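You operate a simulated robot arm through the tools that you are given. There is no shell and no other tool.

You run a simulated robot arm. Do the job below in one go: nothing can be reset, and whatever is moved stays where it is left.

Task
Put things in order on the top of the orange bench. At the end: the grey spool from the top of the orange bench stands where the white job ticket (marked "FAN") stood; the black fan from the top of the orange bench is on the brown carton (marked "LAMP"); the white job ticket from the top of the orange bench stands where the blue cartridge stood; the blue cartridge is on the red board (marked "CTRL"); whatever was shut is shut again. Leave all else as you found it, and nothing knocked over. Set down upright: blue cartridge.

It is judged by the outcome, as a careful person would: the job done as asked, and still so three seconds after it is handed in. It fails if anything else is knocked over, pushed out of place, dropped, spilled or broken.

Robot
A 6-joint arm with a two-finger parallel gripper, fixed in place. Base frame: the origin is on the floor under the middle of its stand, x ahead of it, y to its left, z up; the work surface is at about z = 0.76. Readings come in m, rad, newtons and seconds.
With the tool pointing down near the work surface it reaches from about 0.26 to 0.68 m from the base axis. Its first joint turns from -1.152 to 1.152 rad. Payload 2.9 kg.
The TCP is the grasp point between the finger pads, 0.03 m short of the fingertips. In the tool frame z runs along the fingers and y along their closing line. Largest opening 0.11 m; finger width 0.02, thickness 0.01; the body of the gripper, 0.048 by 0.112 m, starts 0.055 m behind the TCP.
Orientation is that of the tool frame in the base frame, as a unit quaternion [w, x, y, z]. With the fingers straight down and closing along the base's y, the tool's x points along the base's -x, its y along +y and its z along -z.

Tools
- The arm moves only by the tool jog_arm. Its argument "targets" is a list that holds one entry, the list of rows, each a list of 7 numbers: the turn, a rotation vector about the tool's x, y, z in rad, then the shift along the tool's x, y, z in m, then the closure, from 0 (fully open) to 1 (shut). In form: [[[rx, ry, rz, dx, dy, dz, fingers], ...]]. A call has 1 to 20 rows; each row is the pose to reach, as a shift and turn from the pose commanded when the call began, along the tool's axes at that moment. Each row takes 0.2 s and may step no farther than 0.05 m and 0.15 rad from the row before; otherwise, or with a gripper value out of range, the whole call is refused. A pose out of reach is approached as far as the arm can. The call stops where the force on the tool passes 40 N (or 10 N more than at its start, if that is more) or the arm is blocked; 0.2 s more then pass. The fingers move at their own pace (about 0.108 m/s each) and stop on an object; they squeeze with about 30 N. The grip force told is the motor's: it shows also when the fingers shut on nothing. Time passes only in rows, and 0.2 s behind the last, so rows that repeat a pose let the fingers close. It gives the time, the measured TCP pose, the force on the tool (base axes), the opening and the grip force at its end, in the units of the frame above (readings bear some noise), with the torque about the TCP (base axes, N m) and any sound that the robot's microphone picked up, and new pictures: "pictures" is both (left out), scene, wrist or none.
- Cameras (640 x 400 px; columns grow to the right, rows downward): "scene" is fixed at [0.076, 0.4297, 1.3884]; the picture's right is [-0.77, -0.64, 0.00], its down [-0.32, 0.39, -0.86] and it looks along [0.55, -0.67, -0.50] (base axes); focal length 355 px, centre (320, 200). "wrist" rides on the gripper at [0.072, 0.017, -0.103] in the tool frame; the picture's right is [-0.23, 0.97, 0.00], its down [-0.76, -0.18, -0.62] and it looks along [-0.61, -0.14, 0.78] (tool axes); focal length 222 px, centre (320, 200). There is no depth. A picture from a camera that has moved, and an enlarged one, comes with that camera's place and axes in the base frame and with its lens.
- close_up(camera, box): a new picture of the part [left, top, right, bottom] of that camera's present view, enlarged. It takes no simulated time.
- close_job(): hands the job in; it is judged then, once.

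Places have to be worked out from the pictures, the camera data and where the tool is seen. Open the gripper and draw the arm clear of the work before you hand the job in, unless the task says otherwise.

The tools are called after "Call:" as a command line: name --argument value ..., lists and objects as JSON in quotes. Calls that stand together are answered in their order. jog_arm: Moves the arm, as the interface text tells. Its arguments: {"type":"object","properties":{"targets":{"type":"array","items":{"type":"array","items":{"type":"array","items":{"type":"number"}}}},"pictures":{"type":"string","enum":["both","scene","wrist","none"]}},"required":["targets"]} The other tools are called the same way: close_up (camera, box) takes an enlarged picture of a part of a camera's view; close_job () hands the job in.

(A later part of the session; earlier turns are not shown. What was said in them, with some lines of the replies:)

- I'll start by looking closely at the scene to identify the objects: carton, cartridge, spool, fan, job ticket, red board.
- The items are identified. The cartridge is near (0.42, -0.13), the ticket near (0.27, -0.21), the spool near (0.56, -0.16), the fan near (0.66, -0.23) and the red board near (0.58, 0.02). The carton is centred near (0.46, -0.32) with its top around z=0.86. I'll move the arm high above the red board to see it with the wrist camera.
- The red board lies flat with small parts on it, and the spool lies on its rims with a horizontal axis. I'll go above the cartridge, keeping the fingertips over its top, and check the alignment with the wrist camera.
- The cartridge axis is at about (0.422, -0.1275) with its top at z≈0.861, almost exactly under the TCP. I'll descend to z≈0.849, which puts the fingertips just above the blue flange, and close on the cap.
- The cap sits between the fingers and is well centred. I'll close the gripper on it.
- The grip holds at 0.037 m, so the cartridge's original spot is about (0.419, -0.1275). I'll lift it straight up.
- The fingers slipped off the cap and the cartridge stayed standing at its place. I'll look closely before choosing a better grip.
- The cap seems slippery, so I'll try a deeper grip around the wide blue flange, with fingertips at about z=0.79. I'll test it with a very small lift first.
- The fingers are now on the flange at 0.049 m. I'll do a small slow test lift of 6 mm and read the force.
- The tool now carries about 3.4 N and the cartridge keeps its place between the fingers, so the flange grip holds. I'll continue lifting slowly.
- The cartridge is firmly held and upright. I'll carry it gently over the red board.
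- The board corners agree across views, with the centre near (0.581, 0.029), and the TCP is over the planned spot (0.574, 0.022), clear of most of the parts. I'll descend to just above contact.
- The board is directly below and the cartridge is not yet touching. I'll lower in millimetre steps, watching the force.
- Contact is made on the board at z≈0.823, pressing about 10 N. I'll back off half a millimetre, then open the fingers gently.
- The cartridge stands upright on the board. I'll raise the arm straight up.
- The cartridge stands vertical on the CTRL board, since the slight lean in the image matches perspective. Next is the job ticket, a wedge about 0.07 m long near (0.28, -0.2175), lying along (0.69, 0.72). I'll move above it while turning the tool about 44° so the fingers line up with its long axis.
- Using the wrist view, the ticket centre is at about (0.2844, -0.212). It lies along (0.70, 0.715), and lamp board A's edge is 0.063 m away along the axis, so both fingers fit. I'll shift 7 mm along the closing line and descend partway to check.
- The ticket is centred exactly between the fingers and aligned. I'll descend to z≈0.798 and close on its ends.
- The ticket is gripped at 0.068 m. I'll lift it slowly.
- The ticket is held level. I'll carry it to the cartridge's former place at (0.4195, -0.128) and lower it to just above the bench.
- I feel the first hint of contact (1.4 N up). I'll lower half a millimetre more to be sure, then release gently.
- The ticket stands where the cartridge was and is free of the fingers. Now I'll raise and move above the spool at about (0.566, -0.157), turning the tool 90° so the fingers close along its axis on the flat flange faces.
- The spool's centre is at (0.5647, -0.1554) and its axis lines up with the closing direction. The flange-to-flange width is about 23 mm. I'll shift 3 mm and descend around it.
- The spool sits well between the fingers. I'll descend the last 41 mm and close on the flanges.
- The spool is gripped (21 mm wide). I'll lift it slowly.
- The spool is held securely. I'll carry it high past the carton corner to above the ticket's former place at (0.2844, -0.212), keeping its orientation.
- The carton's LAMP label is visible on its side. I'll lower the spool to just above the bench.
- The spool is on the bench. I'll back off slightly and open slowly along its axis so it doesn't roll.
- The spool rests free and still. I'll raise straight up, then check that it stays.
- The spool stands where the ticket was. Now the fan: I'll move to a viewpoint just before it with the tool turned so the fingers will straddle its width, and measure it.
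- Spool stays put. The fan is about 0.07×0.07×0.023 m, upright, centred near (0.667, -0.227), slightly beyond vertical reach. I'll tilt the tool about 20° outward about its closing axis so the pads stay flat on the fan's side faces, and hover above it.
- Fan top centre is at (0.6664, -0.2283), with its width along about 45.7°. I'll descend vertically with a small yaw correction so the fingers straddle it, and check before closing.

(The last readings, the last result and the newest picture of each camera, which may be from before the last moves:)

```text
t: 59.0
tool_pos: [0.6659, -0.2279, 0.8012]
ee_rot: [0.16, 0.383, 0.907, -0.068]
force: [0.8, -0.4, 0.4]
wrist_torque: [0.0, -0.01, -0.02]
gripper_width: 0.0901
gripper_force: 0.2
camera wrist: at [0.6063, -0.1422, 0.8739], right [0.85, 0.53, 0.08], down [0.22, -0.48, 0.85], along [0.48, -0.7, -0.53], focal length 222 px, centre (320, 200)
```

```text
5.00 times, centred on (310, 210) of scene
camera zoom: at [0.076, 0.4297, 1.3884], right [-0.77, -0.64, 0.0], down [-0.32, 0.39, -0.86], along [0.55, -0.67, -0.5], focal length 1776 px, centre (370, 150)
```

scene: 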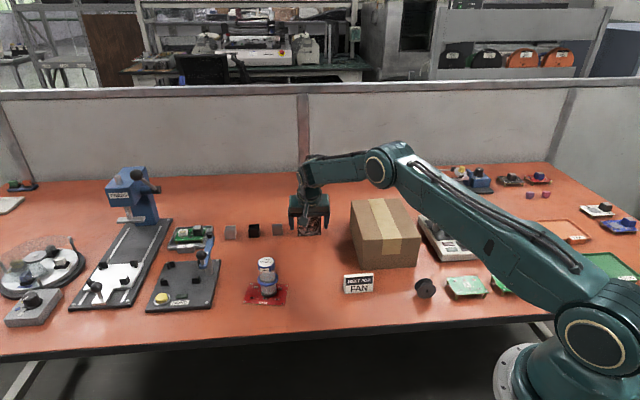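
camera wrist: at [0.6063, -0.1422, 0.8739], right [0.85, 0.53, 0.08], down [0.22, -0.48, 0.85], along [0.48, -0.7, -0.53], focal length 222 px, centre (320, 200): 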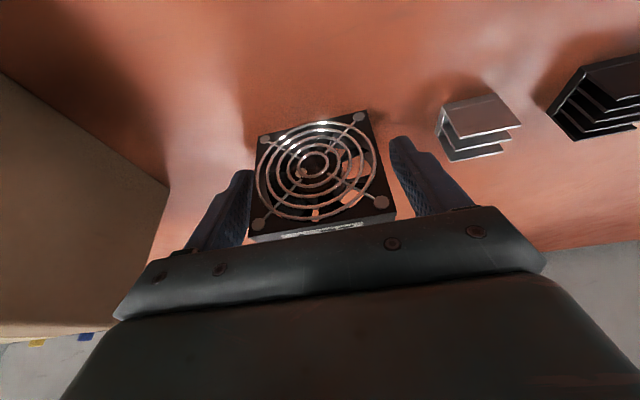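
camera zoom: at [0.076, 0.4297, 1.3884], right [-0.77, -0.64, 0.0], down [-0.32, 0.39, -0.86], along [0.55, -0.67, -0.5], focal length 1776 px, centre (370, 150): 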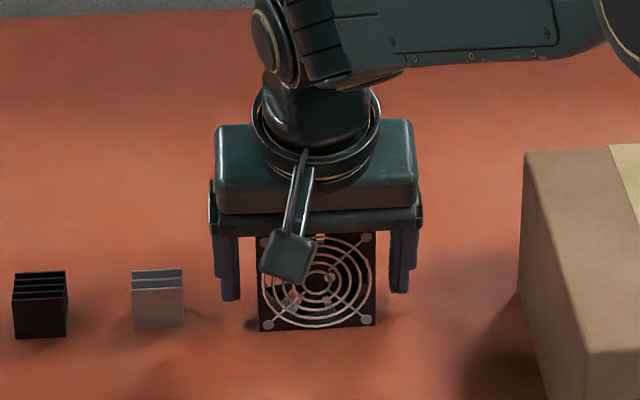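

The fan lies between the fingers, with its side faces facing the pads. I'll close gently.

Call:
jog_arm --targets '[[[0, 0, 0, 0, 0, 0, 0.25], [0, 0, 0, 0, 0, 0, 0.3], [0, 0, 0, 0, 0, 0, 0.35], [0, 0, 0, 0, 0, 0, 0.5], [0, 0, 0, 0, 0, 0, 1], [0, 0, 0, 0, 0, 0, 1]]]'

Call:
close_up --camera "wrist" --box '[200, 60, 460, 240]'

```text
t: 60.4
tool_pos: [0.6659, -0.2269, 0.8025]
ee_rot: [0.16, 0.382, 0.908, -0.067]
force: [0.1, 0.2, 0.6]
wrist_torque: [0.07, -0.04, -0.01]
gripper_width: 0.0696
gripper_force: 30.3
camera wrist: at [0.6062, -0.1422, 0.8741], right [0.85, 0.53, 0.08], down [0.22, -0.48, 0.85], along [0.48, -0.7, -0.53], focal length 222 px, centre (320, 200)
```

scene: 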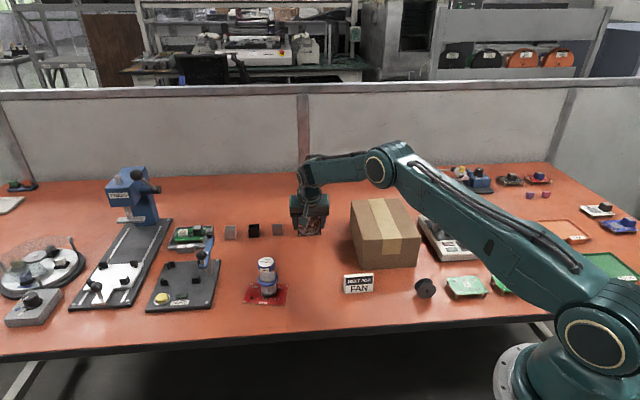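
wrist: 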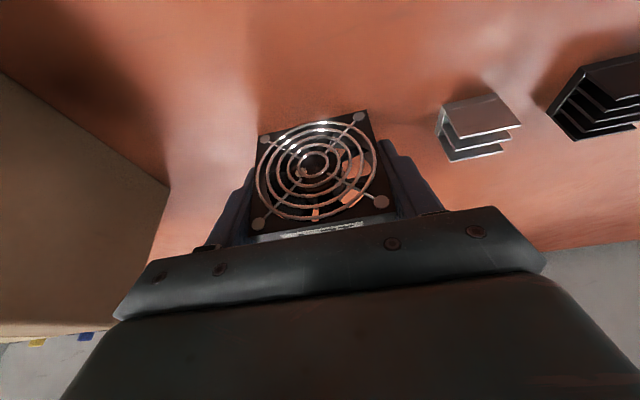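

```text
2.22 times, centred on (330, 150) of wrist
camera zoom: at [0.6062, -0.1422, 0.8741], right [0.85, 0.53, 0.08], down [0.22, -0.48, 0.85], along [0.48, -0.7, -0.53], focal length 494 px, centre (298, 311)
```

zoom: 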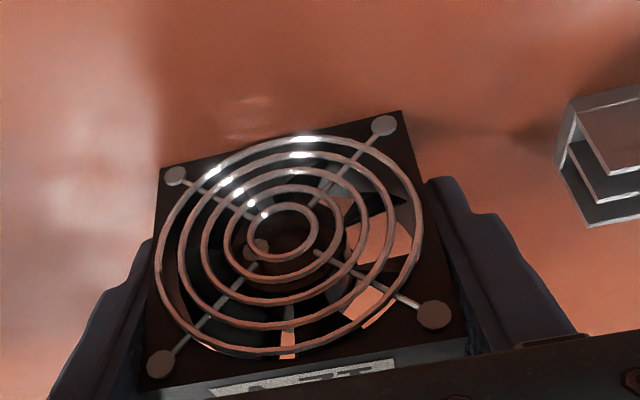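

The fan is held at 0.0696 m. I'll lift it slowly straight up (vertical in the tilted tool frame).

Call:
jog_arm --targets '[[[0, 0, 0, -0.0014, 0, -0.0038, 1], [0, 0, 0, -0.0034, 0, -0.0094, 1], [0, 0, 0, -0.0068, 0, -0.0188, 1], [0, 0, 0, -0.0137, 0, -0.0376, 1], [0, 0, 0, -0.0205, 0, -0.0564, 1], [0, 0, 0, -0.0274, 0, -0.0752, 1], [0, 0, 0, -0.0342, 0, -0.094, 1], [0, 0, 0, -0.0342, 0, -0.094, 1]]]'

Call:
close_up --camera "wrist" --box '[200, 60, 460, 240]'

Call:
close_up --camera "scene" --box '[250, 150, 450, 280]'

```text
t: 62.2
tool_pos: [0.6667, -0.2294, 0.9002]
ee_rot: [0.16, 0.382, 0.908, -0.066]
force: [0.2, 0.4, -1.4]
wrist_torque: [0.03, 0.01, -0.01]
gripper_width: 0.0695
gripper_force: 29.7
camera wrist: at [0.6065, -0.1435, 0.9732], right [0.85, 0.53, 0.08], down [0.22, -0.48, 0.85], along [0.48, -0.7, -0.53], focal length 222 px, centre (320, 200)
```

scene: 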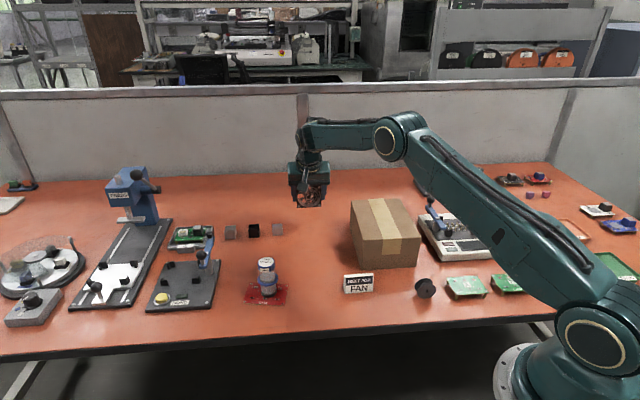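
wrist: 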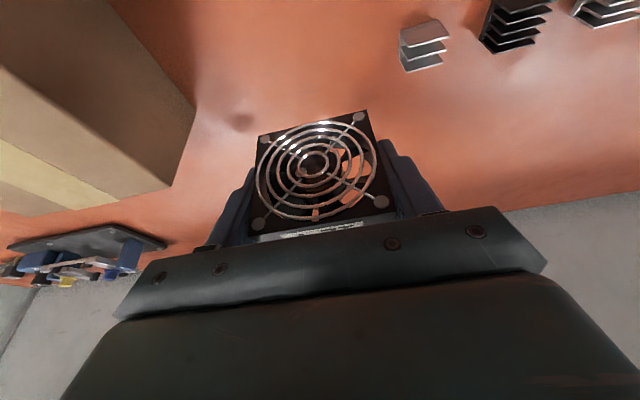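

```text
2.22 times, centred on (330, 150) of wrist
camera zoom: at [0.6065, -0.1435, 0.9732], right [0.85, 0.53, 0.08], down [0.22, -0.48, 0.85], along [0.48, -0.7, -0.53], focal length 494 px, centre (298, 311)
```

zoom: 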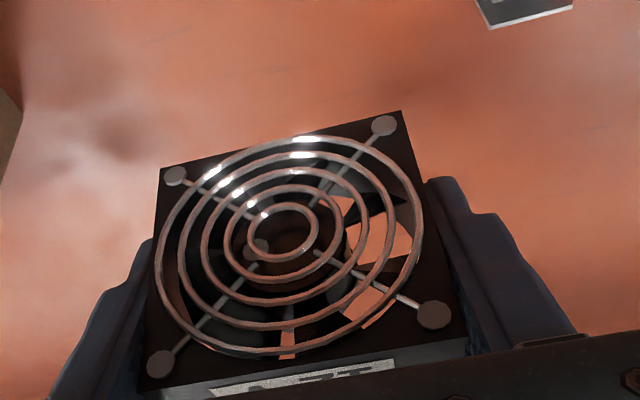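

```text
3.08 times, centred on (350, 215) of scene
camera zoom: at [0.076, 0.4297, 1.3884], right [-0.77, -0.64, 0.0], down [-0.32, 0.39, -0.86], along [0.55, -0.67, -0.5], focal length 1093 px, centre (228, 154)
```

zoom: 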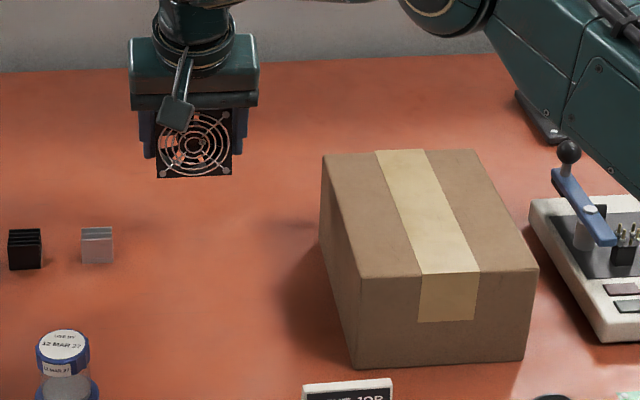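

The fan is held securely upright. From the earlier wrist view the carton top is at z≈0.86, centred near (0.466, -0.309). I'll raise a bit and carry the fan over the carton's centre.

Call:
jog_arm --targets '[[[0, 0, 0, -0.0012, -0.01, -0.0155, 1], [0, 0, 0, -0.001, -0.024, -0.0316, 1], [0, 0, 0, 0.0001, -0.0399, -0.048, 1], [0, 0, 0, 0.0028, -0.0599, -0.0649, 1], [0, 0, 0, 0.0105, -0.0799, -0.0677, 1], [0, 0, 0, 0.0183, -0.0999, -0.0706, 1], [0, 0, 0, 0.0261, -0.1198, -0.0734, 1], [0, 0, 0, 0.0338, -0.1398, -0.0762, 1], [0, 0, 0, 0.0416, -0.1598, -0.079, 1], [0, 0, 0, 0.0493, -0.1797, -0.0819, 1], [0, 0, 0, 0.0548, -0.1937, -0.0839, 1], [0, 0, 0, 0.0571, -0.1997, -0.0847, 1], [0, 0, 0, 0.0571, -0.1997, -0.0847, 1]]]'

Call:
close_up --camera "scene" --box '[320, 150, 460, 280]'

```text
t: 65.0
tool_pos: [0.4657, -0.3082, 0.9593]
ee_rot: [0.161, 0.382, 0.908, -0.067]
force: [0.1, 0.7, -0.8]
wrist_torque: [0.0, 0.01, 0.02]
gripper_width: 0.0695
gripper_force: 30.2
camera wrist: at [0.4055, -0.2231, 1.0331], right [0.85, 0.53, 0.08], down [0.22, -0.48, 0.85], along [0.48, -0.7, -0.53], focal length 222 px, centre (320, 200)
```

scene: 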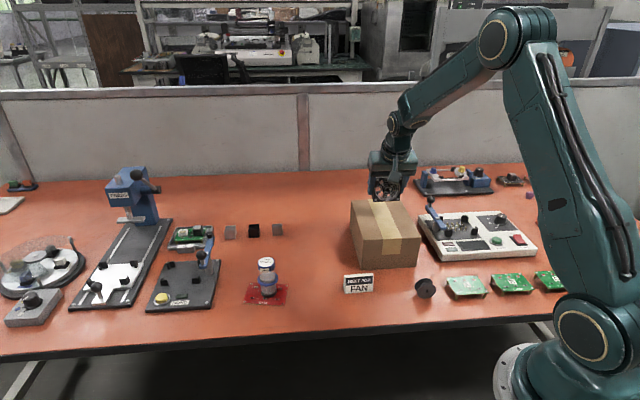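
wrist: 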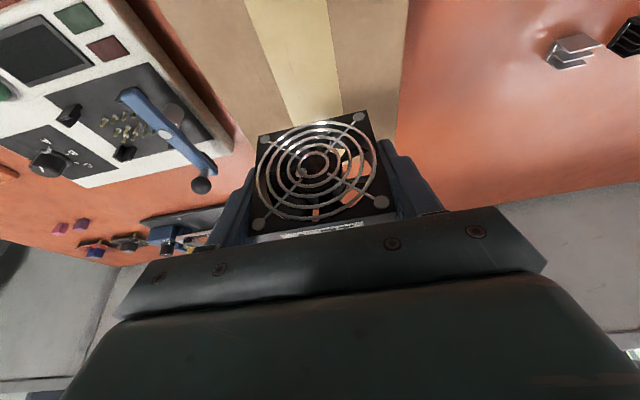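

```text
3.08 times, centred on (390, 215) of scene
camera zoom: at [0.076, 0.4296, 1.3884], right [-0.77, -0.64, 0.0], down [-0.32, 0.39, -0.86], along [0.55, -0.67, -0.5], focal length 1093 px, centre (105, 154)
```

zoom: 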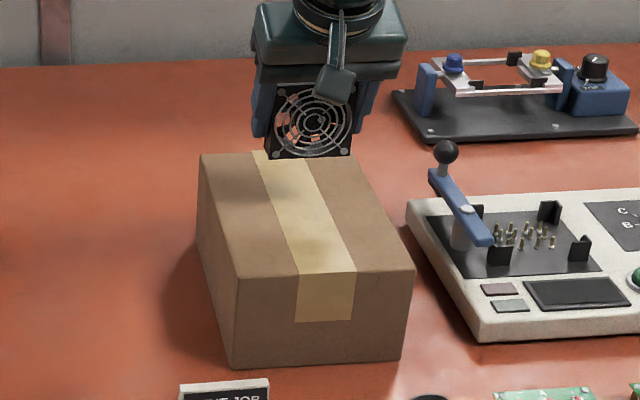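

The fan is over the middle of the carton top. I'll lower it to a few millimetres above the surface.

Call:
jog_arm --targets '[[[0, 0, 0, 0.0034, 0, 0.0094, 1], [0, 0, 0, 0.0086, 0, 0.0235, 1], [0, 0, 0, 0.0137, 0, 0.0376, 1], [0, 0, 0, 0.0164, 0, 0.0451, 1], [0, 0, 0, 0.0178, 0, 0.0489, 1], [0, 0, 0, 0.0178, 0, 0.0489, 1]]]'

Call:
close_up --camera "scene" --box '[340, 150, 440, 250]'

Call:
close_up --camera "wrist" --box '[200, 60, 460, 240]'

```text
t: 66.4
tool_pos: [0.4647, -0.3093, 0.9087]
ee_rot: [0.16, 0.382, 0.907, -0.067]
force: [-0.2, 0.4, -0.6]
wrist_torque: [0.02, 0.01, 0.02]
gripper_width: 0.0697
gripper_force: 30.0
camera wrist: at [0.4048, -0.223, 0.9808], right [0.85, 0.53, 0.08], down [0.22, -0.48, 0.85], along [0.48, -0.7, -0.53], focal length 222 px, centre (320, 200)
```

scene: 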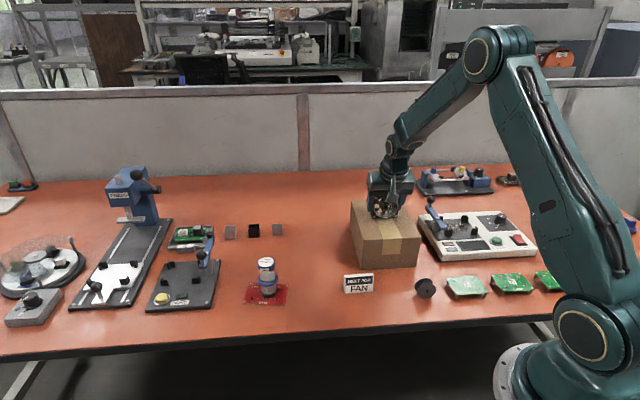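
wrist: 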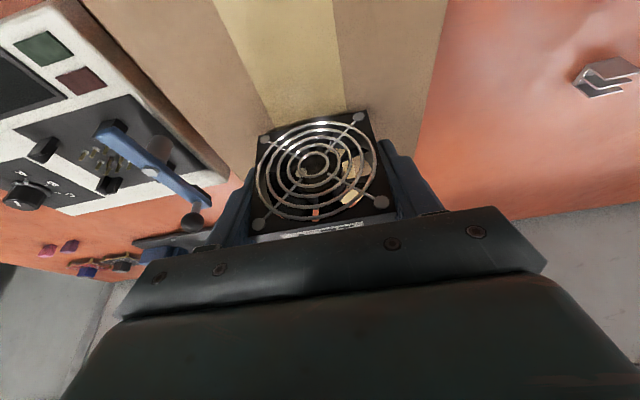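

```text
4.00 times, centred on (390, 200) of scene
camera zoom: at [0.076, 0.4297, 1.3884], right [-0.77, -0.64, 0.0], down [-0.32, 0.39, -0.86], along [0.55, -0.67, -0.5], focal length 1421 px, centre (40, 200)
```

zoom: 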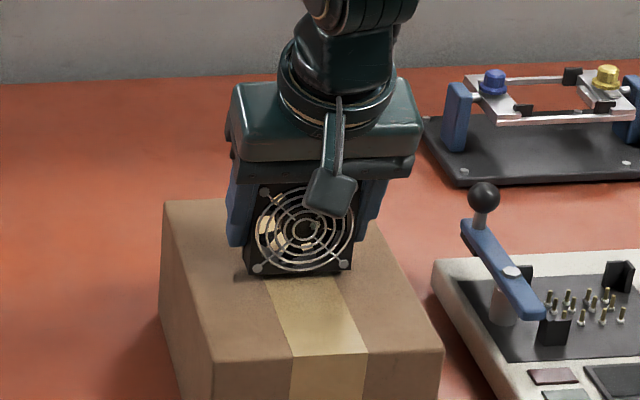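

```text
2.22 times, centred on (330, 150) of wrist
camera zoom: at [0.4048, -0.223, 0.9808], right [0.85, 0.53, 0.08], down [0.22, -0.48, 0.85], along [0.48, -0.7, -0.53], focal length 494 px, centre (298, 311)
```

zoom: 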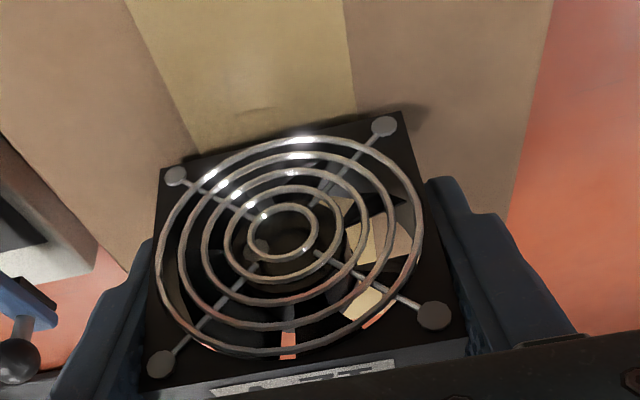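

Call:
jog_arm --targets '[[[0, 0, 0, 0.0005, 0, 0.0014, 1], [0, 0, 0, 0.001, 0, 0.0028, 1], [0, 0, 0, 0.0015, 0, 0.0042, 1], [0, 0, 0, 0.0021, 0, 0.0056, 1], [0, 0, 0, 0.0021, 0, 0.0056, 1]]]' --pictures "none"

```text
t: 67.6
tool_pos: [0.4648, -0.3074, 0.9037]
ee_rot: [0.16, 0.383, 0.907, -0.067]
force: [-0.2, -0.4, 0.1]
wrist_torque: [0.01, -0.01, 0.0]
gripper_width: 0.0696
gripper_force: 29.8
```

Call:
jog_arm --targets '[[[0, 0, 0, 0.0002, 0, 0.0005, 1], [0, 0, 0, 0.0003, 0, 0.0009, 1], [0, 0, 0, 0.0003, 0, 0.0009, 1]]]' --pictures "none"

```text
t: 68.4
tool_pos: [0.4655, -0.3086, 0.9012]
ee_rot: [0.16, 0.383, 0.907, -0.068]
force: [-0.4, 0.6, -1.0]
wrist_torque: [-0.03, -0.01, 0.01]
gripper_width: 0.0699
gripper_force: 30.3
```

Call:
jog_arm --targets '[[[0, 0, 0, 0.0002, 0, 0.0005, 1], [0, 0, 0, 0.0003, 0, 0.0009, 1], [0, 0, 0, 0.0003, 0, 0.0009, 1]]]' --pictures "none"

```text
t: 69.2
tool_pos: [0.4643, -0.3075, 0.9023]
ee_rot: [0.16, 0.382, 0.908, -0.067]
force: [-2.3, 1.7, 5.4]
wrist_torque: [0.13, -0.04, 0.0]
gripper_width: 0.0698
gripper_force: 29.4
```

Contact is at z≈0.90 with about 6 N, so the fan rests on the carton. I'll back off slightly and open the fingers gently.

Call:
jog_arm --targets '[[[0, 0, 0, -0.0001, 0, -0.0003, 1], [0, 0, 0, -0.0001, 0, -0.0003, 1], [0, 0, 0, -0.0001, 0, -0.0003, 0.36], [0, 0, 0, -0.0001, 0, -0.0003, 0.34], [0, 0, 0, -0.0001, 0, -0.0003, 0.3], [0, 0, 0, -0.0001, 0, -0.0003, 0.25], [0, 0, 0, -0.0001, 0, -0.0003, 0.18], [0, 0, 0, -0.0001, 0, -0.0003, 0.18]]]'

Call:
close_up --camera "scene" --box '[340, 150, 440, 250]'

Call:
close_up --camera "wrist" --box '[200, 60, 460, 240]'

```text
t: 71.0
tool_pos: [0.4654, -0.3087, 0.9017]
ee_rot: [0.16, 0.382, 0.908, -0.068]
force: [0.4, 0.8, 0.4]
wrist_torque: [-0.01, 0.02, -0.02]
gripper_width: 0.0901
gripper_force: 0.0
camera wrist: at [0.4052, -0.2232, 0.9739], right [0.85, 0.53, 0.08], down [0.22, -0.48, 0.85], along [0.48, -0.7, -0.53], focal length 222 px, centre (320, 200)
```

scene: 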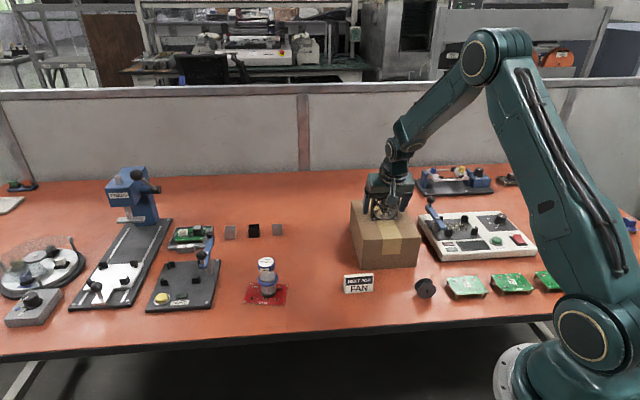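
wrist: 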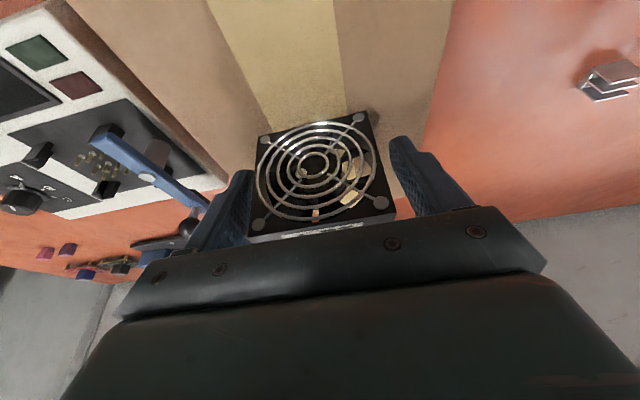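

```text
4.00 times, centred on (390, 200) of scene
camera zoom: at [0.076, 0.4297, 1.3884], right [-0.77, -0.64, 0.0], down [-0.32, 0.39, -0.86], along [0.55, -0.67, -0.5], focal length 1421 px, centre (40, 200)
```

zoom: 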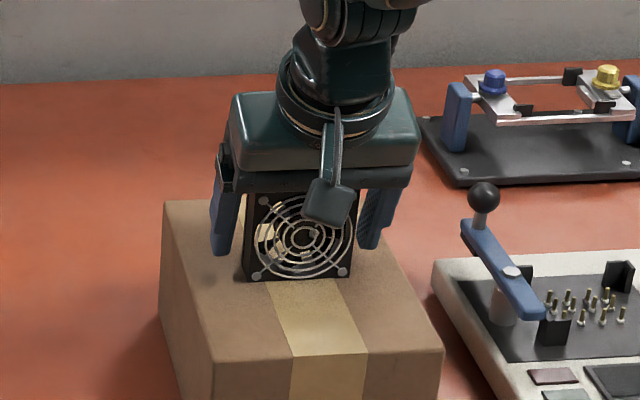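

```text
2.22 times, centred on (330, 150) of wrist
camera zoom: at [0.4052, -0.2232, 0.9739], right [0.85, 0.53, 0.08], down [0.22, -0.48, 0.85], along [0.48, -0.7, -0.53], focal length 494 px, centre (298, 311)
```

zoom: 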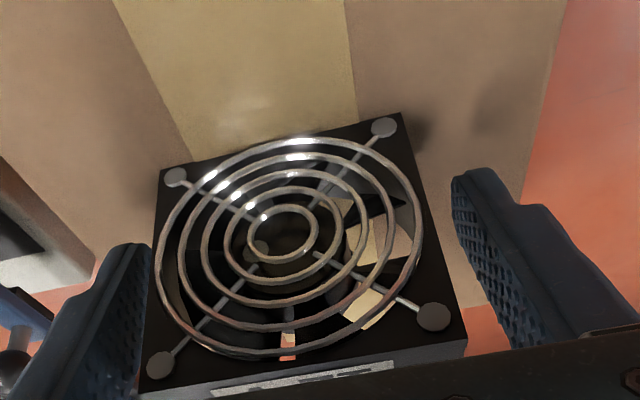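

The fan stands freely on the carton. I'll raise the gripper straight up slowly.

Call:
jog_arm --targets '[[[0, 0, 0, -0.0034, 0, -0.0094, 0.15], [0, 0, 0, -0.0085, 0, -0.0235, 0.12], [0, 0, 0, -0.0171, 0, -0.047, 0.1], [0, 0, 0, -0.0274, 0, -0.0752, 0.1], [0, 0, 0, -0.0376, 0, -0.1034, 0.1], [0, 0, 0, -0.0479, 0, -0.1316, 0.1], [0, 0, 0, -0.0479, 0, -0.1316, 0.1]]]'

Call:
close_up --camera "scene" --box '[340, 150, 440, 250]'

```text
t: 72.6
tool_pos: [0.4642, -0.3086, 1.0426]
ee_rot: [0.161, 0.382, 0.907, -0.068]
force: [-0.3, 0.6, -0.4]
wrist_torque: [0.0, -0.02, 0.02]
gripper_width: 0.0988
gripper_force: 0.1
camera wrist: at [0.4054, -0.2228, 1.1154], right [0.85, 0.53, 0.08], down [0.22, -0.48, 0.85], along [0.48, -0.7, -0.53], focal length 222 px, centre (320, 200)
```

scene: 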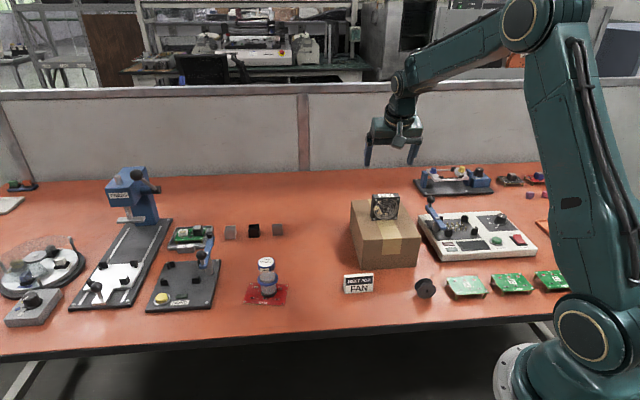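
wrist: 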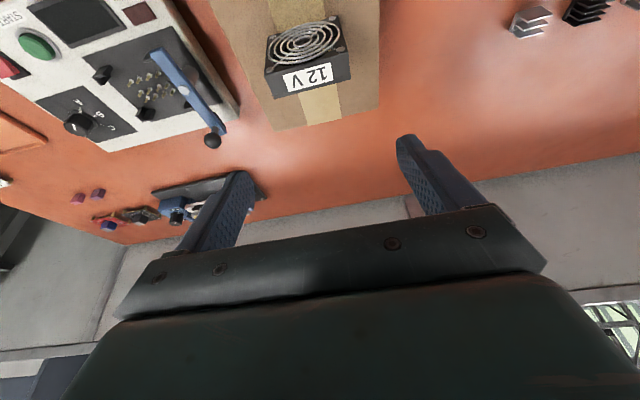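

```text
4.00 times, centred on (390, 200) of scene
camera zoom: at [0.076, 0.4297, 1.3884], right [-0.77, -0.64, 0.0], down [-0.32, 0.39, -0.86], along [0.55, -0.67, -0.5], focal length 1421 px, centre (40, 200)
```

zoom: 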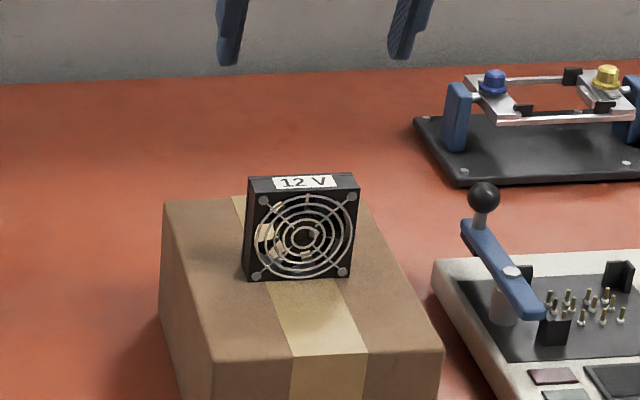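

The fan stands on the carton undisturbed. I'll draw the arm back and upright, clear of the work, and check all items.

Call:
jog_arm --targets '[[[0, 0.07, 0, 0.03, 0.0029, -0.0151, 0.1], [0, 0.14, 0, 0.06, 0.0058, -0.0303, 0.1], [0, 0.21, 0, 0.09, 0.0086, -0.0454, 0.1], [0, 0.28, 0, 0.12, 0.0115, -0.0606, 0.1], [0, 0.349, 0, 0.1496, 0.0144, -0.0757, 0.1], [0, 0.349, 0, 0.1496, 0.0144, -0.0757, 0.1], [0, 0.349, 0, 0.1496, 0.0144, -0.0757, 0.1]]]'

Call:
close_up --camera "scene" --box '[220, 180, 500, 320]'

Call:
close_up --camera "wrist" --box '[160, 0, 640, 240]'

```text
t: 74.2
tool_pos: [0.3616, -0.1779, 1.0599]
ee_rot: [-0.001, 0.388, 0.922, 0.0]
force: [0.4, 0.3, -0.6]
wrist_torque: [0.0, -0.01, -0.03]
gripper_width: 0.0992
gripper_force: 0.1
camera wrist: at [0.3232, -0.1145, 1.1635], right [0.86, 0.52, 0.0], down [0.41, -0.67, 0.62], along [0.32, -0.53, -0.78], focal length 222 px, centre (320, 200)
```

scene: 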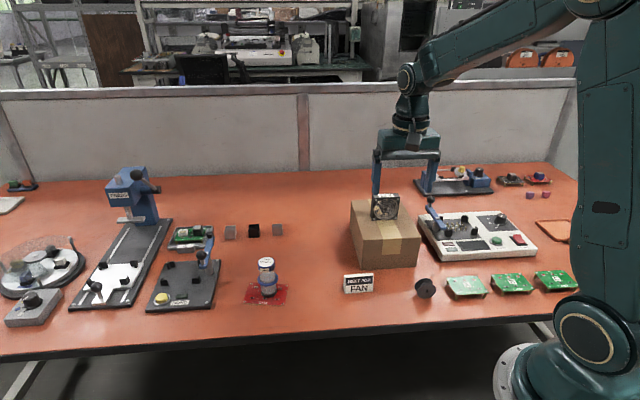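
wrist: 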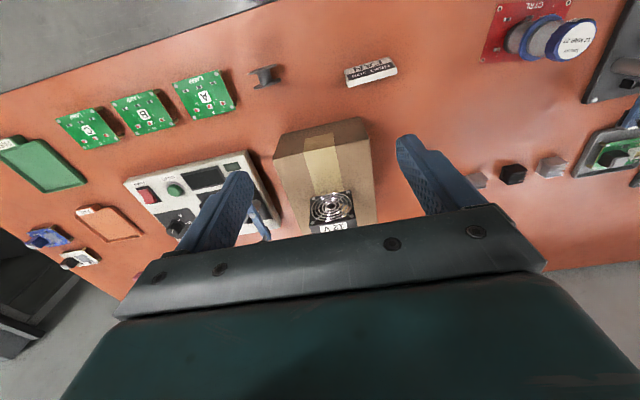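

```text
2.29 times, centred on (360, 250) of scene
camera zoom: at [0.076, 0.4297, 1.3884], right [-0.77, -0.64, 0.0], down [-0.32, 0.39, -0.86], along [0.55, -0.67, -0.5], focal length 812 px, centre (229, 86)
```

zoom: 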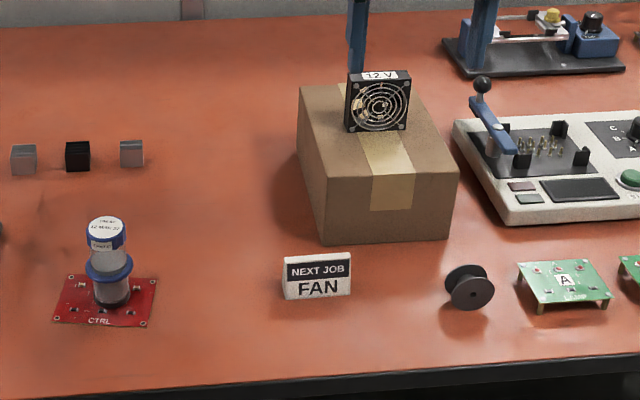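

```text
1.33 times, centred on (400, 120) of wrist
camera zoom: at [0.3232, -0.1145, 1.1635], right [0.86, 0.52, 0.0], down [0.41, -0.67, 0.62], along [0.32, -0.53, -0.78], focal length 296 px, centre (213, 307)
```

zoom: 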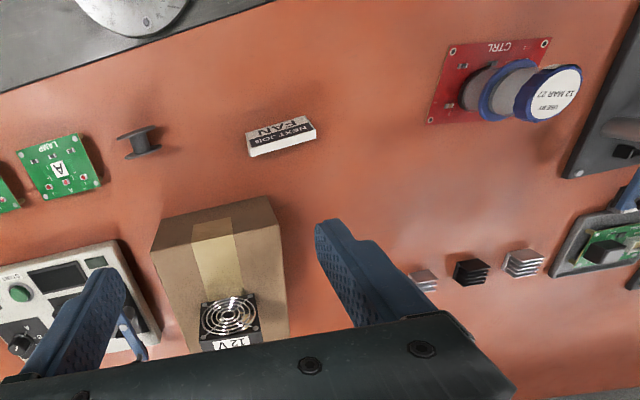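

Everything is in place. The cartridge is upright on CTRL, the ticket is at the cartridge's old spot, the spool is at the ticket's old spot and the fan is on the carton. I'll fully open the gripper, wait a moment, and take a last look for any drift.

Call:
jog_arm --targets '[[[0, 0, 0, 0, 0, -0.02, 0], [0, 0, 0, 0, 0, -0.04, 0], [0, 0, 0, 0, 0, -0.04, 0], [0, 0, 0, 0, 0, -0.04, 0], [0, 0, 0, 0, 0, -0.04, 0], [0, 0, 0, 0, 0, -0.04, 0], [0, 0, 0, 0, 0, -0.04, 0], [0, 0, 0, 0, 0, -0.04, 0]]]' --pictures "scene"

Call:
close_up --camera "scene" --box '[220, 180, 500, 320]'

Call:
close_up --camera "scene" --box '[390, 240, 490, 310]'

```text
t: 76.0
tool_pos: [0.3602, -0.1788, 1.1014]
ee_rot: [0.0, 0.389, 0.921, -0.001]
force: [-0.8, 0.0, -0.2]
wrist_torque: [-0.02, 0.01, 0.03]
gripper_width: 0.1098
gripper_force: 0.0
```

scene: 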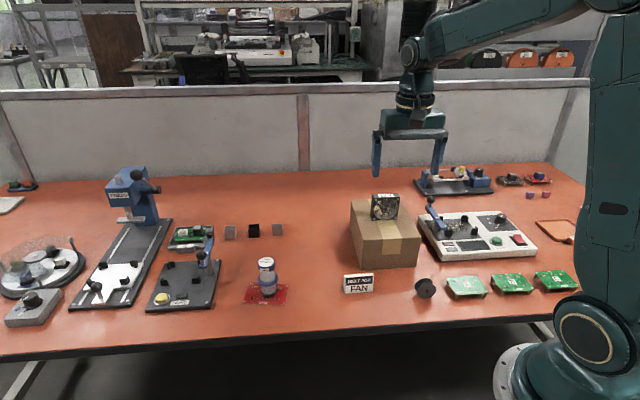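

```text
2.29 times, centred on (360, 250) of scene
camera zoom: at [0.076, 0.4297, 1.3884], right [-0.77, -0.64, 0.0], down [-0.32, 0.39, -0.86], along [0.55, -0.67, -0.5], focal length 812 px, centre (229, 86)
```

zoom: 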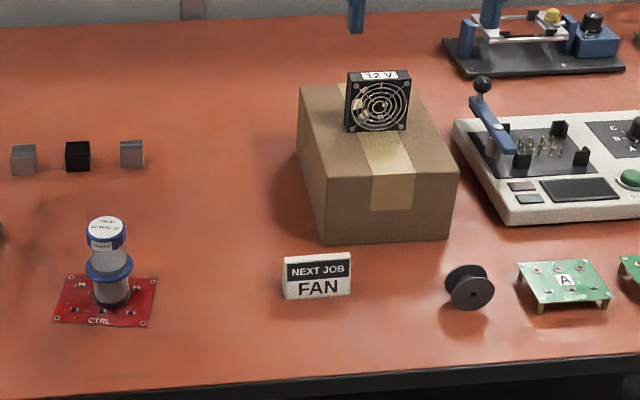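

```text
5.71 times, centred on (440, 275) of scene
camera zoom: at [0.076, 0.4297, 1.3884], right [-0.77, -0.64, 0.0], down [-0.32, 0.39, -0.86], along [0.55, -0.67, -0.5], focal length 2030 px, centre (-366, -229)
```

zoom: 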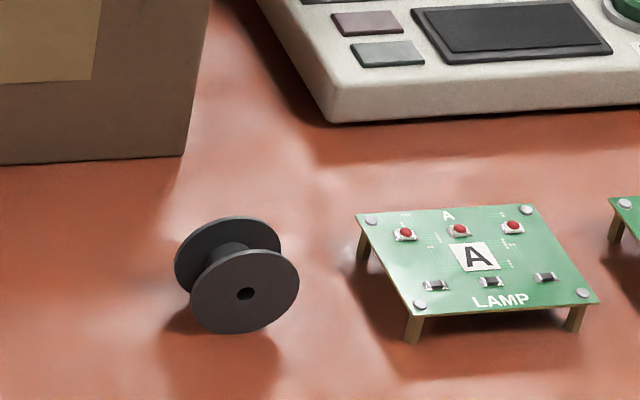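

All four items are at their goals and haven't moved since the last look. The gripper is open and the arm is clear, and nothing else looks disturbed. I'm handing the job in.

Call:
close_job

```text
The job is handed in.
```

The job is handed in, and the last pictures showed all four items where you asked, with nothing drifting:

- **Blue cartridge:** it stands upright on the red CTRL board. My first grip, on the cap, slipped off without disturbing it, so I lifted it by the blue flange instead.
- **White job ticket:** it stands where the cartridge stood.
- **Grey spool:** it stands where the ticket stood, on its rims as it was before.
- **Black fan:** it stands upright in the middle of the top of the brown LAMP carton.

I opened nothing, so nothing needed shutting again. In the final pictures nothing else looked moved or knocked over. The gripper is open and the arm is clear of the bench.
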